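You operate a simulated robot arm through the tools that you are given. There is no shell and no other tool. Be economical: measure what you need, move in short steps, check, and stop when the job is done.

Carry out the task below with a simulated robot arm. There is one attempt and no reset: what you move stays moved.

TASK
On the worktop under the window, set the blue bowl inside the yellow one. Then fetch the red brush and set it on the blue dish.

It is judged by the outcome, as a careful person would: the job done as asked, and still so three seconds after it is handed in. It fails if anything else is knocked over, pushed out of place, dropped, spilled or broken.

THE ROBOT
A 7-joint arm with a two-finger parallel gripper, fixed in place. Base frame: the origin is at the foot of the arm, x ahead of it, y to its left, z up; the work surface is at about z = 0. Lengths are in m, angles in rad, forces in N, time in s.
With the tool pointing down near the work surface it reaches from about 0.24 to 0.62 m from the base axis. Its first joint turns from -1.152 to 1.152 rad. Payload 2.6 kg.
Tool frame: the origin (TCP) lies between the finger pads and is the grasp point; the fingertips stand 0.03 m ahead of it; z points along the fingers, y is the line along which they close. The gripper opens to 0.094 m. The fingers are 0.028 m wide and 0.01 m thick; the gripper's body (0.05 by 0.096 m) begins 0.055 m behind the TCP.
Orientation is told as [roll, pitch, yaw] about the base's x, y, z axes, in that order, counted from this pose: with the fingers straight down and closing along the base's y, the tool's x points along the base's -x, its y along +y and its z along -z.

THE INTERFACE
- The arm moves only by the tool send_rows. Its argument "plan" is a list of rows, each an object (a shift or turn left out is 0, a gripper value left out holds the last) with "slide": the shift along the tool's x, y, z in units of 200 mm (1.0 is 200 mm), a list of three; "dr": the turn, a rotation vector about the tool's x, y, z in units of 60 degrees (1.0 is 60 degrees), a list of three; "jaw": the finger opening in m, from 0 to 0.094. In form: [{"slide": [dx, dy, dz], "dr": [wx, wy, wz], "jaw": jaw}, ...]. A call has 1 to 12 rows; each row is the pose to reach, as a shift and turn from the pose commanded when the call began, along the tool's axes at that moment. A call with a number of a shift or a turn outside -1 to 1 is refused whole. A row lasts 0.2 s, in which the tool goes at most 0.05 m and 0.15 rad; a call with a longer step from one row to the next is refused whole, and so is a gripper value outside its range. A pose out of reach is approached as far as the arm can. The call stops where the force on the tool passes 40 N (or 10 N more than at its start, if that is more) or the arm is blocked; 0.2 s more then pass. The fingers move at their own pace (about 0.072 m/s each) and stop on an object; they squeeze with about 32 N. The grip force told is the motor's: it shows also when the fingers shut on nothing. Time passes only in rows, and 0.2 s behind the last, so rows that repeat a pose let the fingers close. It gives the time, the measured TCP pose, the force on the tool (base axes), the opening and the grip force at its end, in the units of the frame above (readings bear some noise).
- Cameras (640 x 400 px; columns grow to the right, rows downward): "scene" is fixed at [0.032, 0.4315, 0.5611]; the picture's right is [-0.79, -0.61, 0.00], its down [-0.37, 0.48, -0.80] and it looks along [0.49, -0.63, -0.60] (base axes); focal length 233 px, centre (320, 200). "wrist" rides on the gripper at [-0.037, 0, -0.058] in the tool frame; the picture's right is [0.00, -1.00, 0.00], its down [0.97, 0.00, -0.24] and it looks along [0.24, 0.00, 0.97] (tool axes); focal length 218 px, centre (320, 200).
- camera(camera): a new picture of that camera. No time passes.
- pixel_to_xyz(camera, pixels): for up to 12 pixels [column, row] of the newest picture of that camera ("zoom" is the newest enlarged one), the place [x, y, z] in the base frame of the surface seen there, good to about 0.002 m. No time passes.
- inspect(camera, box): a new picture of the part [left, top, right, bottom] of that camera's present view, enlarged. No time passes.
- sign_off(): hands the job in; it is judged then, once.

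Work in short steps. Measure before you move; look again where a grasp or a placing could have gone wrong, and mend it. You have 80 turns and 46 pictures in all, the two below and enlarged ones among them. Open the gripper and draw the arm clear of the work before you hand the job in, unless the task says otherwise; then end with one line.

The tools are called as name(argument=value, ...) on one line, values as JSON. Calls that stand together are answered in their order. send_rows: Moves the arm, as the interface text tells. Its arguments: {"type":"object","properties":{"plan":{"type":"array","items":{"type":"object","properties":{"slide":{"type":"array","items":{"type":"number"}},"dr":{"type":"array","items":{"type":"number"}},"jaw":{"type":"number"}}}}},"required":["plan"]} The other tools are called the same way: camera (camera) takes a picture; pixel_to_xyz (camera, pixels) gives the place of the surface under pixels of a picture; inspect (camera, box) takes an enlarged picture of a part of a camera's view; sign_off () hands the job in.

At the start:

```text
time: 0.0
ee_pos: [0.3612, -0.0073, 0.3734]
ee_rot: [0.0, -0.002, 0.001]
contact_force: [-0.4, 0.5, -0.3]
finger_gap: 0.0936
grip_force: 0.1
```

scene: 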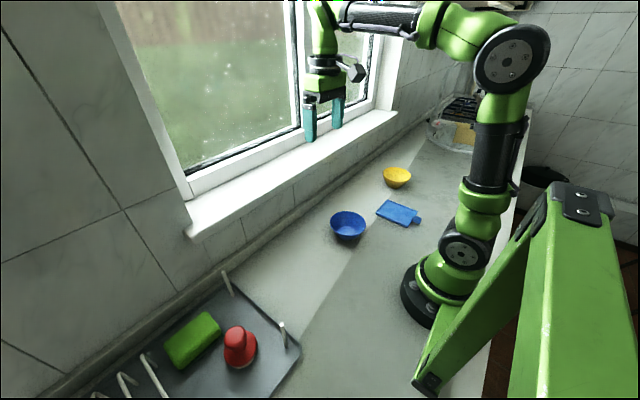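
wrist: 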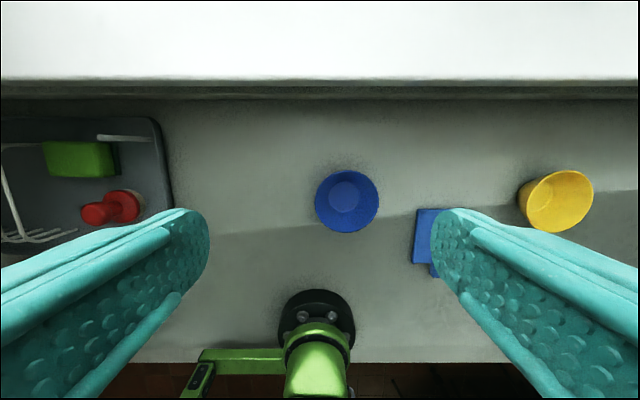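

The blue bowl is near scene (348,225), the yellow one at (397,177), the blue dish at (400,213) and the red brush at (240,347). I'll enlarge these areas and measure them.

inspect(camera="scene", box=[310, 150, 438, 246])

pixel_to_xyz(camera="scene", pixels=[[348, 232], [331, 218], [366, 222], [348, 211], [346, 241], [397, 176], [383, 171], [411, 173], [400, 213], [236, 335], [244, 362], [240, 350]])

inspect(camera="scene", box=[80, 260, 320, 400])

pixel_to_xyz(camera="wrist", pixels=[[347, 190], [316, 200], [378, 200], [347, 171], [347, 231], [541, 210], [519, 195], [592, 190], [425, 230], [95, 214], [125, 205], [425, 210]])

```text
4.17 times, centred on (374, 198) of scene
```

zoom: 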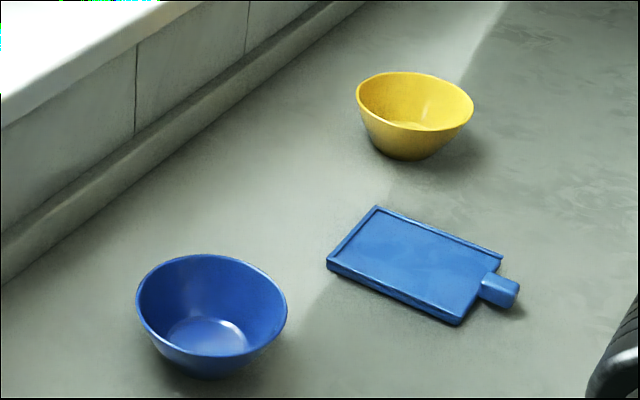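

```text
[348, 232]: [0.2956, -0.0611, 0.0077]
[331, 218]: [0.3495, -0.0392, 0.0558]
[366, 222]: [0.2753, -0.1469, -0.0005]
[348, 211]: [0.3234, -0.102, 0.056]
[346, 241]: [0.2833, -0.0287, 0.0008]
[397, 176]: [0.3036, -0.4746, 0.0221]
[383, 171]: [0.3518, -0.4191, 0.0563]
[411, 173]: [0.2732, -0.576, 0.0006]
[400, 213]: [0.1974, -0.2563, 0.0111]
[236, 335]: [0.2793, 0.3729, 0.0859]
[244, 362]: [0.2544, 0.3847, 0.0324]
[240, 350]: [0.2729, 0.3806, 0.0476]
```

```text
2.67 times, centred on (200, 330) of scene
```

zoom: 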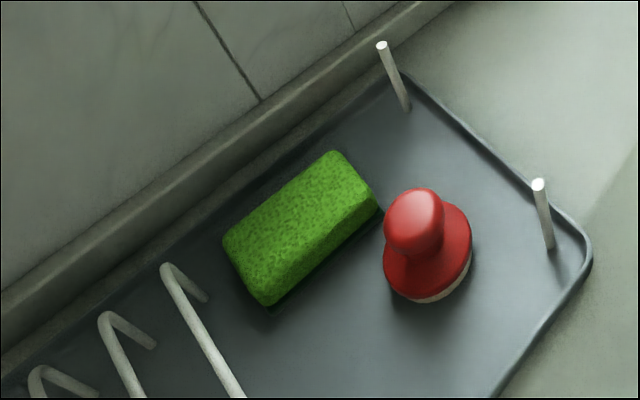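

```text
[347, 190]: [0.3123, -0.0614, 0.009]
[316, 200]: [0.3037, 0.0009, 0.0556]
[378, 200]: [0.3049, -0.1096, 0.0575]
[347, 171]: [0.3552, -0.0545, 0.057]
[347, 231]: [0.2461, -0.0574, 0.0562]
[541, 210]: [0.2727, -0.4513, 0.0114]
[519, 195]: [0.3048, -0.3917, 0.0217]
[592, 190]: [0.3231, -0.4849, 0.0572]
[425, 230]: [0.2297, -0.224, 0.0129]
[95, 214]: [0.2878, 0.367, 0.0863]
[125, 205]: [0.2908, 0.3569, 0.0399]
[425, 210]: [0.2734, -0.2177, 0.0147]
```

Blue bowl: rim centre is about (0.301, -0.0545), radius 0.055, rim z 0.056. That is too wide to span, so I'll pinch the rim. I need the wall slope and thickness, and a better yellow bowl measurement.

inspect(camera="wrist", box=[287, 150, 407, 250])

inspect(camera="wrist", box=[500, 150, 620, 250])

pixel_to_xyz(camera="wrist", pixels=[[332, 194], [362, 194], [347, 207], [347, 183], [325, 200], [370, 200], [560, 172], [592, 186], [555, 231], [593, 195], [530, 195], [565, 173]])

```text
4.00 times, centred on (347, 200) of wrist
```

zoom: 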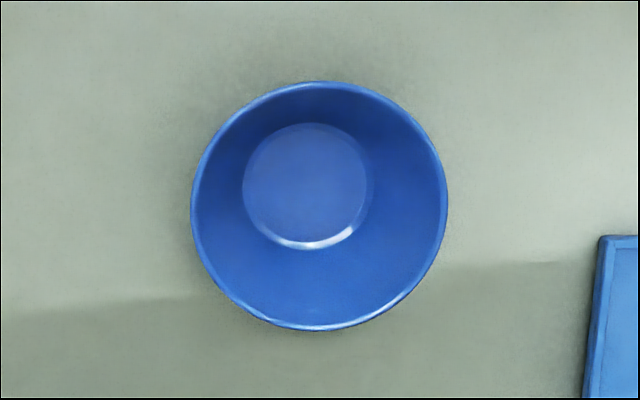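

```text
4.00 times, centred on (560, 200) of wrist
```

zoom: 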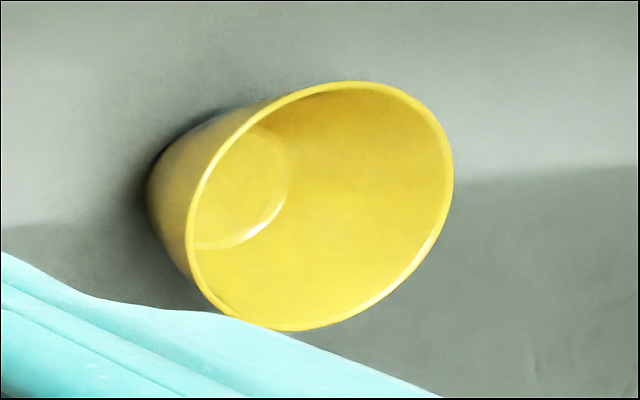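

```text
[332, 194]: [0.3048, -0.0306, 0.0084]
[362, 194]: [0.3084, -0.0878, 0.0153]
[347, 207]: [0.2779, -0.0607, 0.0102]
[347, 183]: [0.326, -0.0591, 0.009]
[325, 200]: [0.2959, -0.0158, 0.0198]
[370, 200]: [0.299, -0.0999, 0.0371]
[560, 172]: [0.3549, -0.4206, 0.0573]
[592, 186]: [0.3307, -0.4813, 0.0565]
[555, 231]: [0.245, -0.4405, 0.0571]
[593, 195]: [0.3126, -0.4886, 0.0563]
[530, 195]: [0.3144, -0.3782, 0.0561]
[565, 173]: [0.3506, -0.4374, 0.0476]
```

The bowls are the same size, with walls sloping about 20° near the rim. I'll move above the left (+y) rim of the blue bowl, tilted 20° to match the wall, and set the jaw to 0.04.

send_rows(plan=[{"slide": [0.06, 0.03, 0.17], "dr": [0.07, 0, 0], "jaw": 0.04}, {"slide": [0.12, 0.06, 0.35], "dr": [0.14, 0, 0]}, {"slide": [0.18, 0.09, 0.52], "dr": [0.21, 0, 0]}, {"slide": [0.24, 0.12, 0.7], "dr": [0.28, 0, 0]}, {"slide": [0.301, 0.147, 0.867], "dr": [0.333, 0, 0]}, {"slide": [0.301, 0.147, 0.867], "dr": [0.333, 0, 0]}])

```text
time: 1.4
ee_pos: [0.3001, 0.0222, 0.1989]
ee_rot: [-0.35, 0.001, 0.0]
contact_force: [0.4, -0.2, -0.9]
finger_gap: 0.04
grip_force: 0.0
```

send_rows(plan=[{"slide": [0, 0.138, 0.1]}, {"slide": [0, 0.138, 0.3]}, {"slide": [0, 0.138, 0.45]}, {"slide": [0, 0.138, 0.45]}])

camera(camera="wrist")

inspect(camera="scene", box=[280, 150, 408, 246])

```text
time: 2.4
ee_pos: [0.3012, 0.017, 0.1041]
ee_rot: [-0.349, -0.002, 0.0]
contact_force: [-0.2, 0.4, -0.7]
finger_gap: 0.0398
grip_force: 0.1
```

```text
39 pictures are left
```

wrist: 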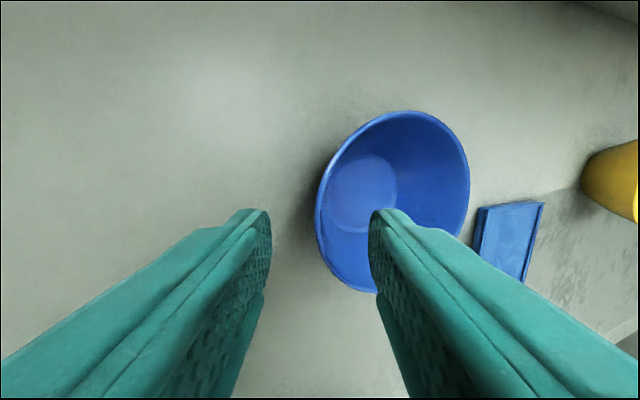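

```text
4.17 times, centred on (344, 198) of scene
```

zoom: 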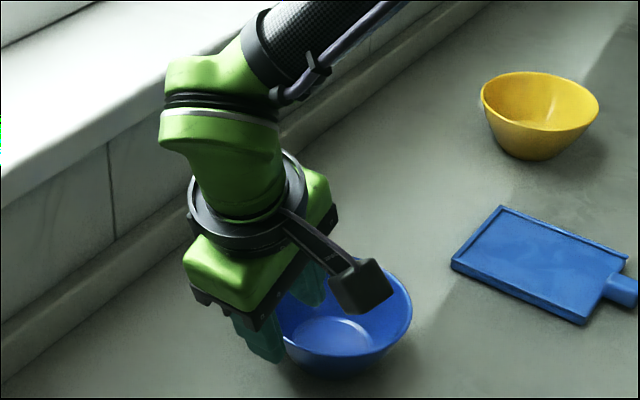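

The rim is centred between the fingers. I'll descend the last 35 mm along the tool axis and close.

send_rows(plan=[{"slide": [0, 0, 0.09]}, {"slide": [0, 0, 0.175]}, {"slide": [0, 0, 0.175]}, {"slide": [0, 0, 0.175], "jaw": 0}, {"slide": [0, 0, 0.175], "jaw": 0}, {"slide": [0, 0, 0.175], "jaw": 0}, {"slide": [0, 0, 0.175], "jaw": 0}])

camera(camera="wrist")

```text
time: 4.0
ee_pos: [0.3017, 0.0058, 0.0729]
ee_rot: [-0.35, -0.001, 0.0]
contact_force: [-0.8, -1.2, 4.8]
finger_gap: 0.0091
grip_force: 32.0
```

```text
37 pictures are left
```

wrist: 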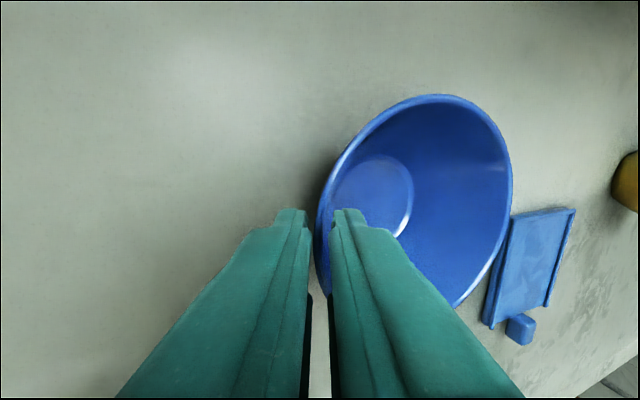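

The grip reads 9 mm at 32 N. I'll lift straight up and check.

send_rows(plan=[{"slide": [0, -0.034, -0.094]}, {"slide": [0, -0.085, -0.235]}, {"slide": [0, -0.154, -0.423]}, {"slide": [0, -0.205, -0.564]}, {"slide": [0, -0.205, -0.564]}])

camera(camera="wrist")

inspect(camera="scene", box=[280, 100, 440, 220])

```text
time: 5.2
ee_pos: [0.301, 0.0076, 0.1941]
ee_rot: [-0.35, 0.0, -0.001]
contact_force: [0.9, 0.1, -2.2]
finger_gap: 0.0077
grip_force: 32.5
```

```text
36 pictures are left
```

wrist: 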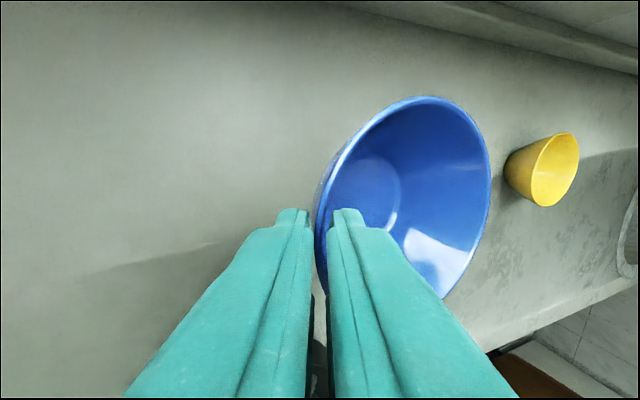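

```text
3.33 times, centred on (360, 160) of scene
```

zoom: 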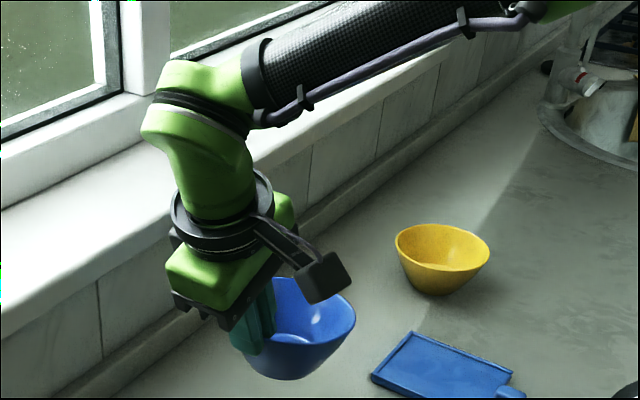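

The bowl is held. I'll measure its rim points for tilt, and the yellow rim again.

inspect(camera="wrist", box=[300, 80, 620, 280])

pixel_to_xyz(camera="wrist", pixels=[[489, 165], [425, 97], [450, 297], [320, 195], [488, 190], [470, 122], [576, 155], [550, 204], [568, 134], [577, 165], [537, 165], [540, 199]])

```text
2.00 times, centred on (460, 180) of wrist
```

zoom: 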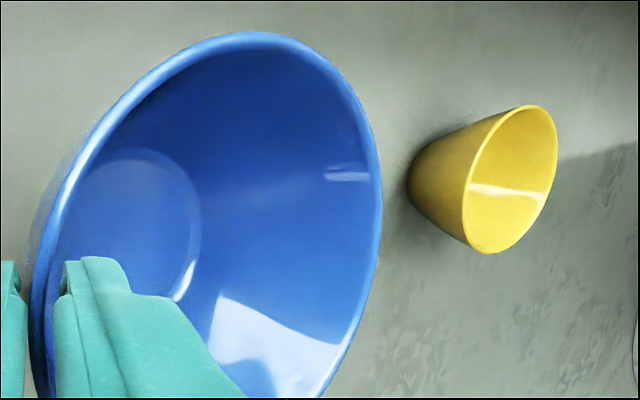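

```text
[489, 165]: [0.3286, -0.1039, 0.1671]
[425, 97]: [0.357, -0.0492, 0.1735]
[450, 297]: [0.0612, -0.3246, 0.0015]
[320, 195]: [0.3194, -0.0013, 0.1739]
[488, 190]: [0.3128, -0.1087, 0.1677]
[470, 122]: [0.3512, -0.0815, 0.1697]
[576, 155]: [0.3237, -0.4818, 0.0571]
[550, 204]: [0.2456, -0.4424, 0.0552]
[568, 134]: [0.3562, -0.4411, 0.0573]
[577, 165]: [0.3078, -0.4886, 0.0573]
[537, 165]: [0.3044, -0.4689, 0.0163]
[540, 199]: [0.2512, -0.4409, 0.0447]
```

The held bowl tilts about 4° and its centre is at (0.301, -0.055). The yellow centre is about (0.301, -0.4335). I'll carry it over in two legs, levelling it by 0.07 rad on the way.

send_rows(plan=[{"slide": [0, -0.12, 0.045], "dr": [0.01, 0, 0]}, {"slide": [0, -0.3, 0.11], "dr": [0.03, 0, 0]}, {"slide": [0, -0.48, 0.175], "dr": [0.05, 0, 0]}, {"slide": [0, -0.66, 0.24], "dr": [0.067, 0, 0]}, {"slide": [0, -0.8, 0.291], "dr": [0.067, 0, 0]}, {"slide": [0, -0.893, 0.325], "dr": [0.067, 0, 0]}, {"slide": [0, -0.893, 0.325], "dr": [0.067, 0, 0]}])

```text
time: 6.8
ee_pos: [0.3016, -0.1856, 0.1928]
ee_rot: [-0.418, 0.0, 0.0]
contact_force: [0.5, 0.1, -1.4]
finger_gap: 0.0078
grip_force: 32.2
```

send_rows(plan=[{"slide": [0, -0.11, 0.05]}, {"slide": [0, -0.3, 0.134]}, {"slide": [0, -0.5, 0.223]}, {"slide": [0, -0.68, 0.304]}, {"slide": [0, -0.8, 0.357]}, {"slide": [0, -0.842, 0.376]}, {"slide": [0, -0.842, 0.376]}])

camera(camera="wrist")

inspect(camera="scene", box=[340, 100, 468, 196])

```text
time: 8.4
ee_pos: [0.3013, -0.3696, 0.1927]
ee_rot: [-0.419, -0.001, 0.0]
contact_force: [-1.5, -0.3, -1.7]
finger_gap: 0.0078
grip_force: 31.7
```

```text
33 pictures are left
```

wrist: 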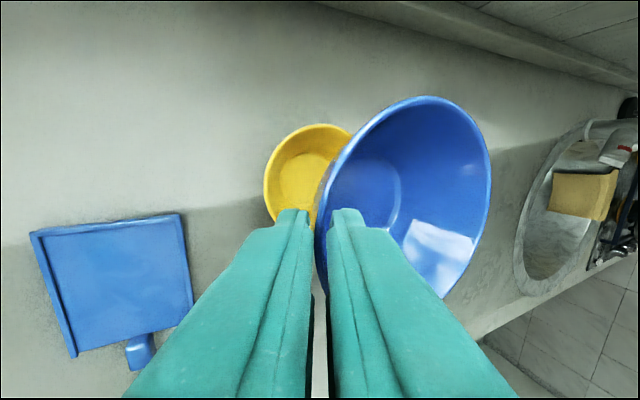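

```text
4.17 times, centred on (404, 148) of scene
```

zoom: 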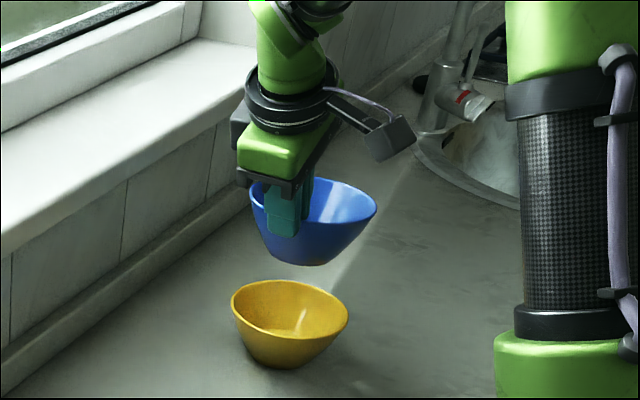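

The bowl is over the yellow one. I'll measure rim points of both to check alignment.

pixel_to_xyz(camera="wrist", pixels=[[489, 165], [425, 98], [487, 190], [322, 190], [470, 123], [318, 125], [266, 180], [271, 216], [280, 145], [385, 165]])

pixel_to_xyz(camera="zoom", pixels=[[250, 188], [376, 210], [345, 181], [330, 222], [232, 298], [348, 310], [290, 281], [300, 338]])

```text
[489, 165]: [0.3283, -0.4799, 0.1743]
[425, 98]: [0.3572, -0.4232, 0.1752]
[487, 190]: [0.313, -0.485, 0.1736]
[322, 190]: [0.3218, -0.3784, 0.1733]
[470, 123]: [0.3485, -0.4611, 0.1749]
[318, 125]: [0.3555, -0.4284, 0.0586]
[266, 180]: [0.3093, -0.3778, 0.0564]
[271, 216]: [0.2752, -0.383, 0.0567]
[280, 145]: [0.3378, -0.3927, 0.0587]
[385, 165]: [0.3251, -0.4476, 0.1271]
```

```text
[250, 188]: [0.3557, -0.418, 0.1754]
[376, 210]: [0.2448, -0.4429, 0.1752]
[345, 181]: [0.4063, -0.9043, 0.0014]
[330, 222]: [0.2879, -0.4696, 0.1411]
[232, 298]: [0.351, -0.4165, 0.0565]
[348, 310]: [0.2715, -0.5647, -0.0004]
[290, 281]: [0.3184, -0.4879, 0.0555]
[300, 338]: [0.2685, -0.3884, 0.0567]
```

The blue bowl is level and about 2 mm off in y. I'll lower it straight down to just above nesting (rim z about 0.070).

send_rows(plan=[{"slide": [0, 0.06, 0.144]}, {"slide": [0, 0.12, 0.285]}, {"slide": [0, 0.163, 0.386]}, {"slide": [0, 0.185, 0.438]}, {"slide": [0, 0.203, 0.479]}, {"slide": [0, 0.203, 0.479]}])

inspect(camera="scene", box=[350, 130, 446, 202])

```text
time: 9.8
ee_pos: [0.3004, -0.3712, 0.0887]
ee_rot: [-0.42, 0.0, 0.0]
contact_force: [0.9, -2.9, -0.9]
finger_gap: 0.0075
grip_force: 31.8
```

```text
5.56 times, centred on (398, 166) of scene
```

zoom: 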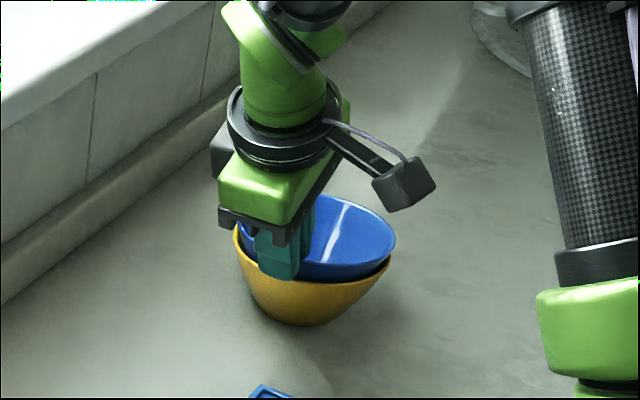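

send_rows(plan=[{"slide": [0, 0, 0], "jaw": 0.011}, {"slide": [0, 0, 0], "jaw": 0.014}, {"slide": [0, 0, 0], "jaw": 0.014}])

inspect(camera="scene", box=[350, 130, 446, 202])

camera(camera="wrist")

```text
time: 10.6
ee_pos: [0.3005, -0.3693, 0.0895]
ee_rot: [-0.418, 0.0, -0.001]
contact_force: [-0.7, 0.2, 0.3]
finger_gap: 0.0141
grip_force: 0.1
```

```text
5.56 times, centred on (398, 166) of scene
```

zoom: 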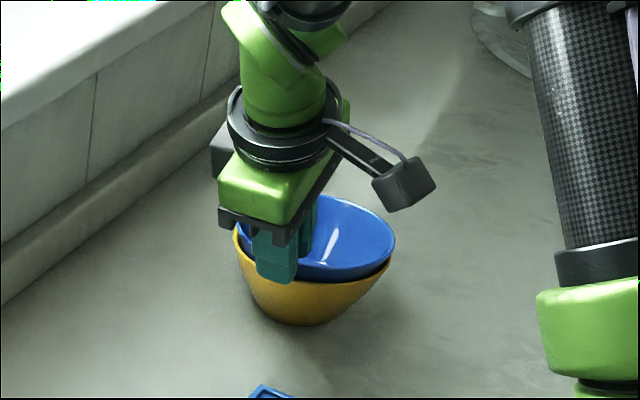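

```text
29 pictures are left
```

wrist: 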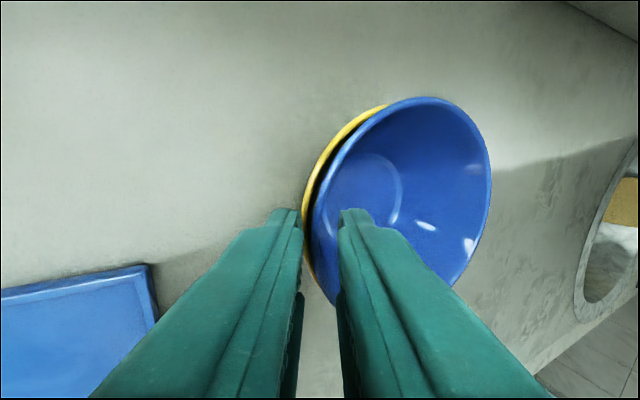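

The bowl is free and sitting in the yellow one. I'll open a little more and withdraw along the tool axis.

send_rows(plan=[{"slide": [0, 0, 0], "jaw": 0.024}, {"slide": [0, 0, -0.03], "jaw": 0.024}, {"slide": [0, 0, -0.1]}, {"slide": [0, 0, -0.25]}, {"slide": [0, 0, -0.45]}, {"slide": [0, 0, -0.65]}, {"slide": [0, 0, -0.65]}])

camera(camera="wrist")

inspect(camera="scene", box=[350, 130, 446, 202])

```text
time: 12.2
ee_pos: [0.3008, -0.3186, 0.2083]
ee_rot: [-0.42, 0.001, -0.001]
contact_force: [0.1, -0.1, 0.7]
finger_gap: 0.0236
grip_force: 0.0
```

```text
28 pictures are left
```

wrist: 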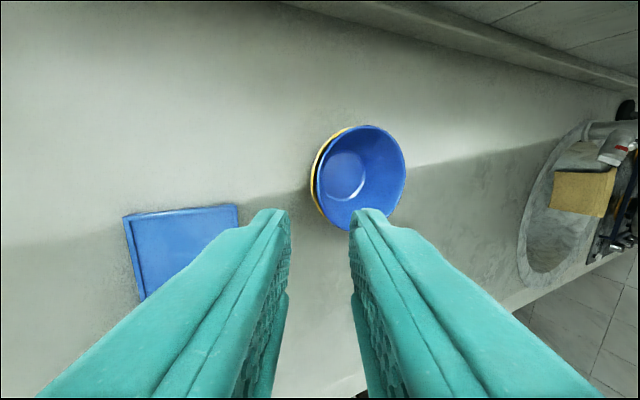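

```text
5.56 times, centred on (398, 166) of scene
```

zoom: 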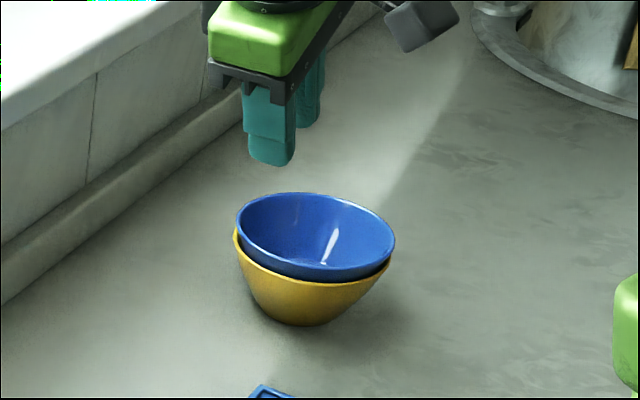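

It is nested. Now I'll measure the dish and look at the brush area before moving.

inspect(camera="scene", box=[360, 180, 440, 240])

pixel_to_xyz(camera="zoom", pixels=[[130, 195], [215, 125], [440, 200], [490, 240], [400, 360], [290, 240], [300, 180], [250, 190], [350, 280], [540, 280], [420, 240]])

```text
6.67 times, centred on (400, 210) of scene
```

zoom: 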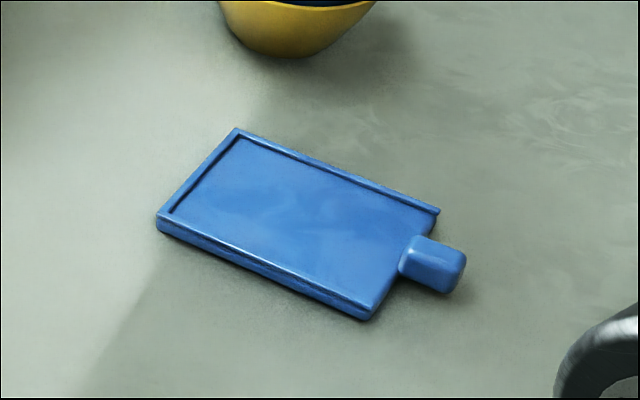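

```text
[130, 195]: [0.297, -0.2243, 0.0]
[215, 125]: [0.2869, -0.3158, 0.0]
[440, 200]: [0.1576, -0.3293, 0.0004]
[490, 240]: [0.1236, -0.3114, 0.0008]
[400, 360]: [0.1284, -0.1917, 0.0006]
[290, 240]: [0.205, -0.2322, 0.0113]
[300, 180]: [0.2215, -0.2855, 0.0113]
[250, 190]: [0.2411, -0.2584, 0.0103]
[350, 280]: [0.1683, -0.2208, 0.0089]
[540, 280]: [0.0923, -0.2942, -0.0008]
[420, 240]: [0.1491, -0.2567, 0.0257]
```

pixel_to_xyz(camera="zoom", pixels=[[162, 218], [238, 133], [435, 212], [366, 310], [172, 210], [240, 143], [420, 222], [370, 290], [280, 220], [385, 265]])

inspect(camera="scene", box=[160, 280, 320, 400])

```text
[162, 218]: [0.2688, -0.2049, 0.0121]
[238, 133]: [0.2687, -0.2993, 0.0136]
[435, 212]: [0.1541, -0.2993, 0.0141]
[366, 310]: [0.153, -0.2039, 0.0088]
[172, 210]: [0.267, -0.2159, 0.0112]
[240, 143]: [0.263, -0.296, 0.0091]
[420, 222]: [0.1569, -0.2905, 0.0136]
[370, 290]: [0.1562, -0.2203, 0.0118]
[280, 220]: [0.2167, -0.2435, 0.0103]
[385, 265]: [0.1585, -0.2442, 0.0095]
```

```text
3.33 times, centred on (240, 340) of scene
```

zoom: 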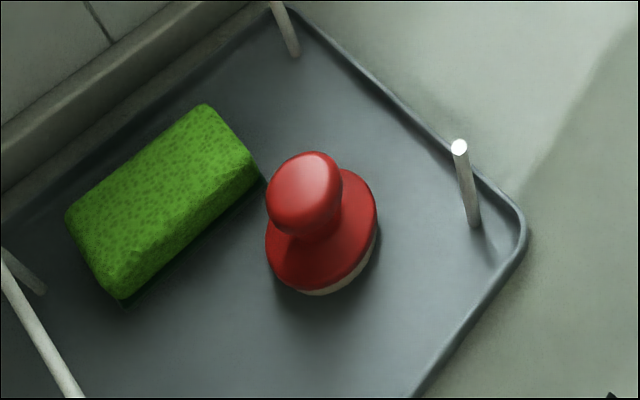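

pixel_to_xyz(camera="zoom", pixels=[[270, 250], [374, 215], [355, 178], [320, 284], [305, 185], [270, 200], [338, 185], [315, 155], [295, 230], [450, 300], [460, 146], [250, 165]])

```text
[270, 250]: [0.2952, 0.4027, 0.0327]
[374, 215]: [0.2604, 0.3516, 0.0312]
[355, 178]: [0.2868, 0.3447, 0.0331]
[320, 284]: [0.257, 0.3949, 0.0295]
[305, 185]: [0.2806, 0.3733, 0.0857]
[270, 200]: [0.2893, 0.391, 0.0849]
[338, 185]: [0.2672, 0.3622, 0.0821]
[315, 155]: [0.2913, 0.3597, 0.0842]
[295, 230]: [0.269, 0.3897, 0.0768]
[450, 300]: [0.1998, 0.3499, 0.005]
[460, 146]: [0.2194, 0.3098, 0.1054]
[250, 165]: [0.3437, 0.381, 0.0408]
```

The dish spans x 0.154–0.269, y -0.300 to -0.204, with its floor at z 0.010. The brush is near (0.278, 0.373) with its knob top at z 0.086. I'll level the tool and travel toward the brush at height.

send_rows(plan=[{"slide": [0, 0.1, -0.1], "dr": [-0.05, 0, 0], "jaw": 0.07}, {"slide": [0, 0.22, -0.2], "dr": [-0.13, 0, 0]}, {"slide": [0, 0.36, -0.3], "dr": [-0.22, 0, 0]}, {"slide": [0, 0.5, -0.4], "dr": [-0.31, 0, 0]}, {"slide": [0, 0.649, -0.509], "dr": [-0.401, 0, 0]}, {"slide": [0, 0.649, -0.509], "dr": [-0.401, 0, 0]}])

send_rows(plan=[{"slide": [0, 0.2, 0]}, {"slide": [0, 0.4, 0]}, {"slide": [0, 0.6, 0]}, {"slide": [0, 0.8, 0]}, {"slide": [0, 1.0, 0]}])

send_rows(plan=[{"slide": [0, 0.2, 0]}, {"slide": [0, 0.4, 0]}, {"slide": [0, 0.6, 0]}, {"slide": [0, 0.8, 0]}, {"slide": [0, 1.0, 0]}, {"slide": [0, 1.0, 0]}])

```text
time: 13.6
ee_pos: [0.3012, -0.1566, 0.2481]
ee_rot: [0.003, 0.0, -0.002]
contact_force: [-0.6, -0.5, -0.3]
finger_gap: 0.0699
grip_force: 0.1
```

```text
time: 14.8
ee_pos: [0.3014, 0.0428, 0.2484]
ee_rot: [0.0, 0.001, -0.001]
contact_force: [-0.2, -0.4, 1.0]
finger_gap: 0.07
grip_force: 0.0
```

```text
time: 16.2
ee_pos: [0.3001, 0.2428, 0.2488]
ee_rot: [0.003, 0.0, 0.0]
contact_force: [0.3, -0.9, -0.6]
finger_gap: 0.0701
grip_force: 0.0
```

send_rows(plan=[{"slide": [0.03, 0.2, 0.05]}, {"slide": [0.06, 0.4, 0.1]}, {"slide": [0.1, 0.55, 0.15]}, {"slide": [0.1, 0.65, 0.2]}, {"slide": [0.1, 0.65, 0.2]}])

camera(camera="wrist")

```text
time: 17.4
ee_pos: [0.2816, 0.3721, 0.2085]
ee_rot: [0.001, 0.002, 0.0]
contact_force: [-0.1, 0.2, 0.9]
finger_gap: 0.0702
grip_force: 0.1
```

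```text
24 pictures are left
```

wrist: 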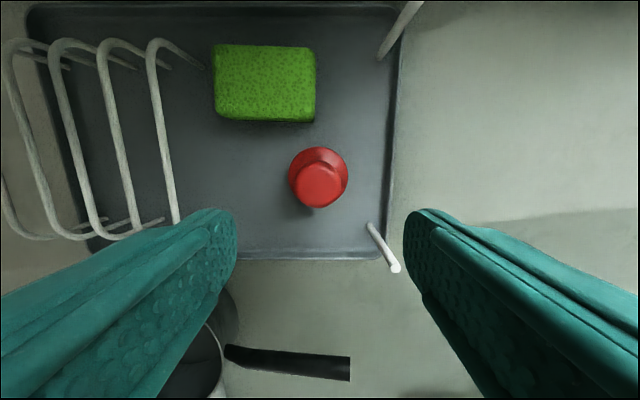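

inspect(camera="wrist", box=[240, 120, 400, 220])

pixel_to_xyz(camera="wrist", pixels=[[318, 187], [318, 165], [318, 205], [296, 185], [340, 185], [318, 148], [348, 175], [289, 175], [371, 228], [394, 266], [165, 120], [175, 210]])

```text
4.00 times, centred on (320, 170) of wrist
```

zoom: 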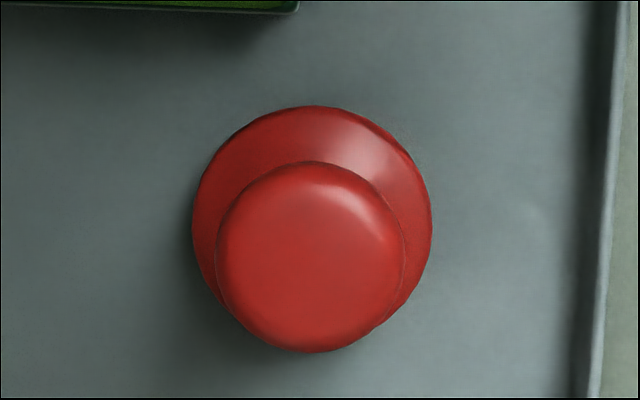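

```text
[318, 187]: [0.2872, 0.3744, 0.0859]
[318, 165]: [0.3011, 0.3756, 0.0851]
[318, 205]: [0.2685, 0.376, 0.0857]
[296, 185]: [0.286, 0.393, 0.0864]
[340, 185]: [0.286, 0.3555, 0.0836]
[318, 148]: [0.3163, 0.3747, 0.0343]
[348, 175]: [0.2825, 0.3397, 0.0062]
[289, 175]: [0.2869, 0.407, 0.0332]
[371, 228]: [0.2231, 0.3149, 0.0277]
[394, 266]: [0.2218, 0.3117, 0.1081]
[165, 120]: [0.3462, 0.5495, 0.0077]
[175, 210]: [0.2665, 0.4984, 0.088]
```

The knob is round, centred at (0.285, 0.3745), about 38 mm wide, with its top at 0.086. The neighbouring posts and wires are clear of the fingers. I'll descend to TCP z 0.075 and close.

send_rows(plan=[{"slide": [-0.017, 0.012, 0.15]}, {"slide": [-0.017, 0.012, 0.3]}, {"slide": [-0.017, 0.012, 0.45]}, {"slide": [-0.017, 0.012, 0.58]}, {"slide": [-0.017, 0.012, 0.667]}, {"slide": [-0.017, 0.012, 0.667]}, {"slide": [-0.017, 0.012, 0.667], "jaw": 0.02}, {"slide": [-0.017, 0.012, 0.667], "jaw": 0.02}, {"slide": [-0.017, 0.012, 0.667], "jaw": 0.02}])

camera(camera="wrist")

```text
time: 19.4
ee_pos: [0.2845, 0.3742, 0.0754]
ee_rot: [0.002, 0.0, 0.0]
contact_force: [-0.3, -0.1, -0.5]
finger_gap: 0.041
grip_force: 32.0
```

```text
22 pictures are left
```

wrist: 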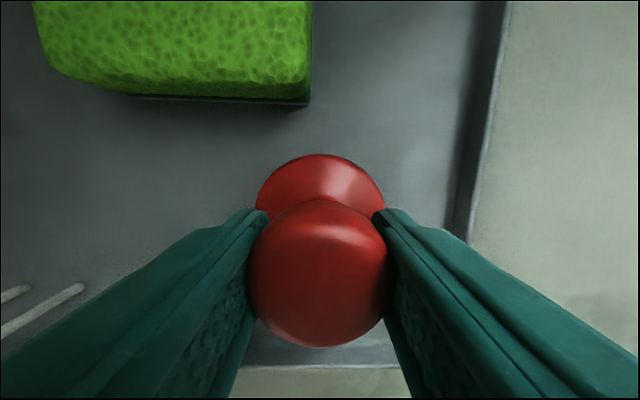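

The knob is gripped at 41 mm. I'll lift 0.15 m and check.

send_rows(plan=[{"slide": [0, 0, -0.1], "jaw": 0.02}, {"slide": [0, 0, -0.3]}, {"slide": [0, 0, -0.5]}, {"slide": [0, 0, -0.68]}, {"slide": [0, 0, -0.76]}, {"slide": [0, 0, -0.76]}])

camera(camera="scene")

```text
time: 20.8
ee_pos: [0.2851, 0.3743, 0.2289]
ee_rot: [0.0, 0.0, -0.001]
contact_force: [0.0, -0.2, -0.8]
finger_gap: 0.041
grip_force: 32.8
```

```text
21 pictures are left
```

scene: 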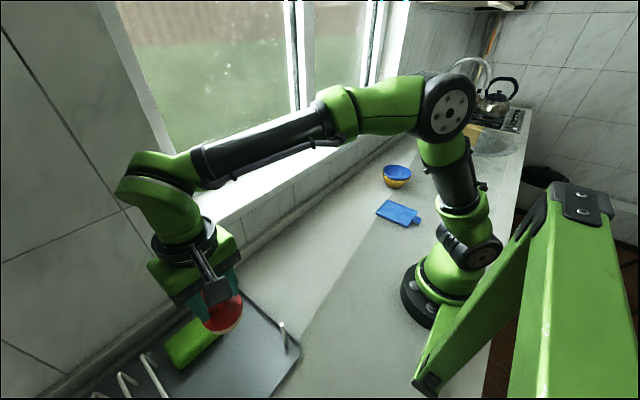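

The brush is held upright. I'll carry it over to the dish.

send_rows(plan=[{"slide": [0, -0.15, 0]}, {"slide": [0, -0.35, 0]}, {"slide": [0, -0.55, 0]}, {"slide": [0, -0.75, 0]}, {"slide": [0, -0.9, 0]}, {"slide": [0, -1.0, 0]}])

send_rows(plan=[{"slide": [0, -0.15, 0]}, {"slide": [0, -0.35, 0]}, {"slide": [0, -0.55, 0]}, {"slide": [0, -0.75, 0]}, {"slide": [0, -0.9, 0]}, {"slide": [0, -1.0, 0]}])

send_rows(plan=[{"slide": [0.03, -0.15, 0]}, {"slide": [0.08, -0.35, 0]}, {"slide": [0.14, -0.55, 0]}, {"slide": [0.2, -0.75, 0]}, {"slide": [0.25, -0.9, 0]}, {"slide": [0.3, -1.0, 0]}, {"slide": [0.3, -1.0, 0]}])

```text
time: 22.2
ee_pos: [0.2839, 0.1738, 0.2277]
ee_rot: [0.003, 0.001, 0.0]
contact_force: [-0.6, -0.7, -0.9]
finger_gap: 0.0411
grip_force: 32.3
```

```text
time: 23.6
ee_pos: [0.2848, -0.0283, 0.2276]
ee_rot: [0.002, 0.0, -0.001]
contact_force: [-0.6, -0.2, -0.2]
finger_gap: 0.041
grip_force: 31.9
```

```text
time: 25.2
ee_pos: [0.2238, -0.2251, 0.2272]
ee_rot: [0.002, 0.0, -0.002]
contact_force: [0.2, -0.1, -0.5]
finger_gap: 0.041
grip_force: 32.2
```

send_rows(plan=[{"slide": [0.03, -0.08, 0]}, {"slide": [0.049, -0.134, 0.1]}, {"slide": [0.049, -0.134, 0.3]}, {"slide": [0.049, -0.134, 0.5]}, {"slide": [0.049, -0.134, 0.62]}, {"slide": [0.049, -0.134, 0.69]}, {"slide": [0.049, -0.134, 0.69]}])

inspect(camera="scene", box=[352, 166, 448, 238])

camera(camera="wrist")

```text
time: 26.8
ee_pos: [0.2147, -0.2525, 0.0893]
ee_rot: [0.001, 0.0, 0.0]
contact_force: [-0.5, 0.5, -0.5]
finger_gap: 0.0411
grip_force: 31.9
```

```text
5.56 times, centred on (400, 202) of scene
```

zoom: 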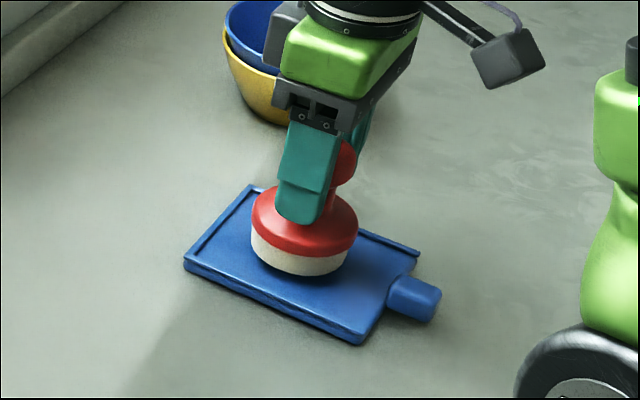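

```text
19 pictures are left
```

wrist: 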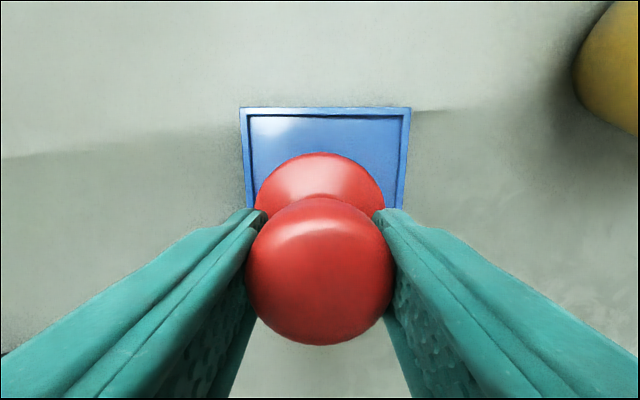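

The brush is centred over the dish. I'll lower it to about z 0.081 and check the contact force.

send_rows(plan=[{"slide": [0, 0, 0.02]}, {"slide": [0, 0, 0.035]}, {"slide": [0, 0, 0.042]}, {"slide": [0, 0, 0.042]}])

```text
time: 27.8
ee_pos: [0.2135, -0.252, 0.0807]
ee_rot: [0.002, 0.001, 0.0]
contact_force: [0.3, 0.6, -1.0]
finger_gap: 0.0409
grip_force: 31.5
```

send_rows(plan=[{"slide": [0, 0, 0.005]}, {"slide": [0, 0, 0.008]}, {"slide": [0, 0, 0.008]}])

inspect(camera="scene", box=[368, 186, 432, 234])

```text
time: 28.6
ee_pos: [0.2145, -0.2528, 0.0797]
ee_rot: [-0.001, -0.001, 0.001]
contact_force: [-3.6, 4.5, 22.1]
finger_gap: 0.041
grip_force: 31.9
```

```text
8.33 times, centred on (400, 210) of scene
```

zoom: 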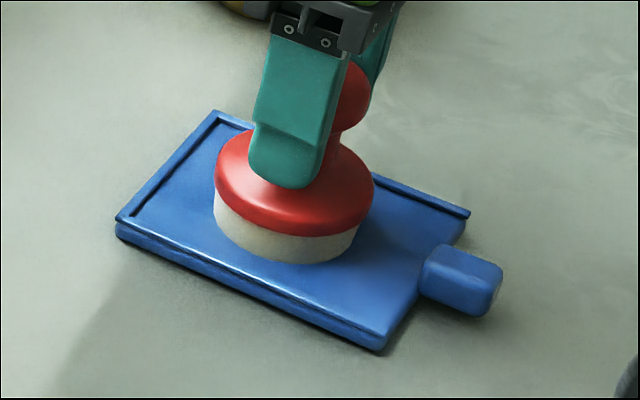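

Contact shows 22 N, so the brush is resting on the dish. I'll release and rise straight up.

send_rows(plan=[{"slide": [0, 0, 0], "jaw": 0.065}, {"slide": [0, 0, 0], "jaw": 0.065}, {"slide": [0, 0, -0.1]}, {"slide": [0, 0, -0.3]}, {"slide": [0, 0, -0.5]}, {"slide": [0, 0, -0.7]}, {"slide": [0, 0, -0.9]}, {"slide": [0, 0, -0.9]}])

send_rows(plan=[{"slide": [-0.1, 0.2, 0]}, {"slide": [-0.2, 0.4, 0]}, {"slide": [-0.3, 0.6, 0]}, {"slide": [-0.4, 0.8, 0]}, {"slide": [-0.5, 1, 0]}, {"slide": [-0.5, 1, 0]}])

camera(camera="scene")

inspect(camera="scene", box=[352, 160, 448, 232])

```text
time: 30.4
ee_pos: [0.2146, -0.2521, 0.2591]
ee_rot: [0.001, 0.001, -0.001]
contact_force: [1.4, -0.4, -0.2]
finger_gap: 0.0651
grip_force: 0.1
```

```text
time: 31.8
ee_pos: [0.3154, -0.0508, 0.2593]
ee_rot: [0.002, 0.0, 0.001]
contact_force: [-0.5, -1.0, -0.4]
finger_gap: 0.0648
grip_force: 0.1
```

```text
17 pictures are left
```

scene: 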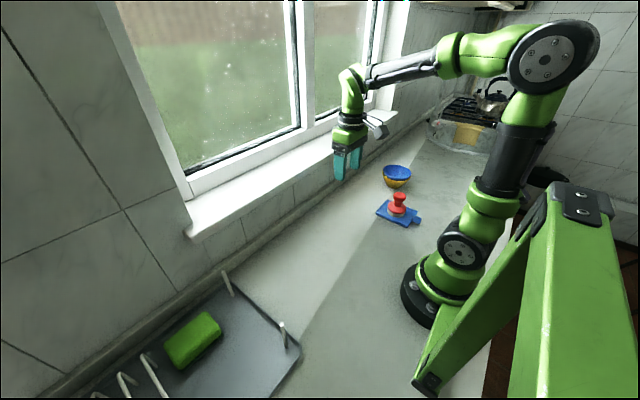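

```text
5.56 times, centred on (400, 196) of scene
```

zoom: 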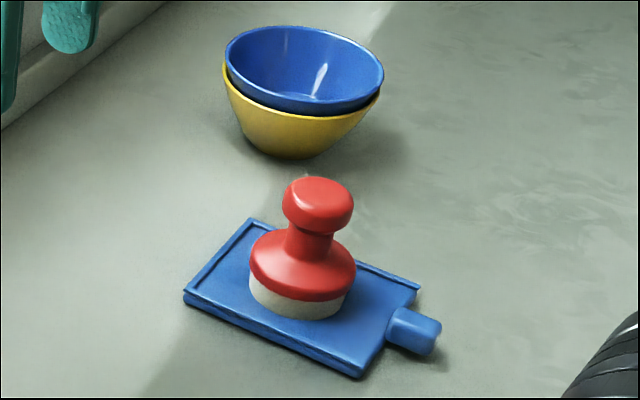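

The bowls are nested, the brush stands on the dish, and the arm is clear with the gripper open, so I'm handing the job in.

sign_off()

```text
The job is handed in.
```

The blue bowl sits inside the yellow one and the red brush stands on the blue dish; in the last pictures nothing else looked disturbed.
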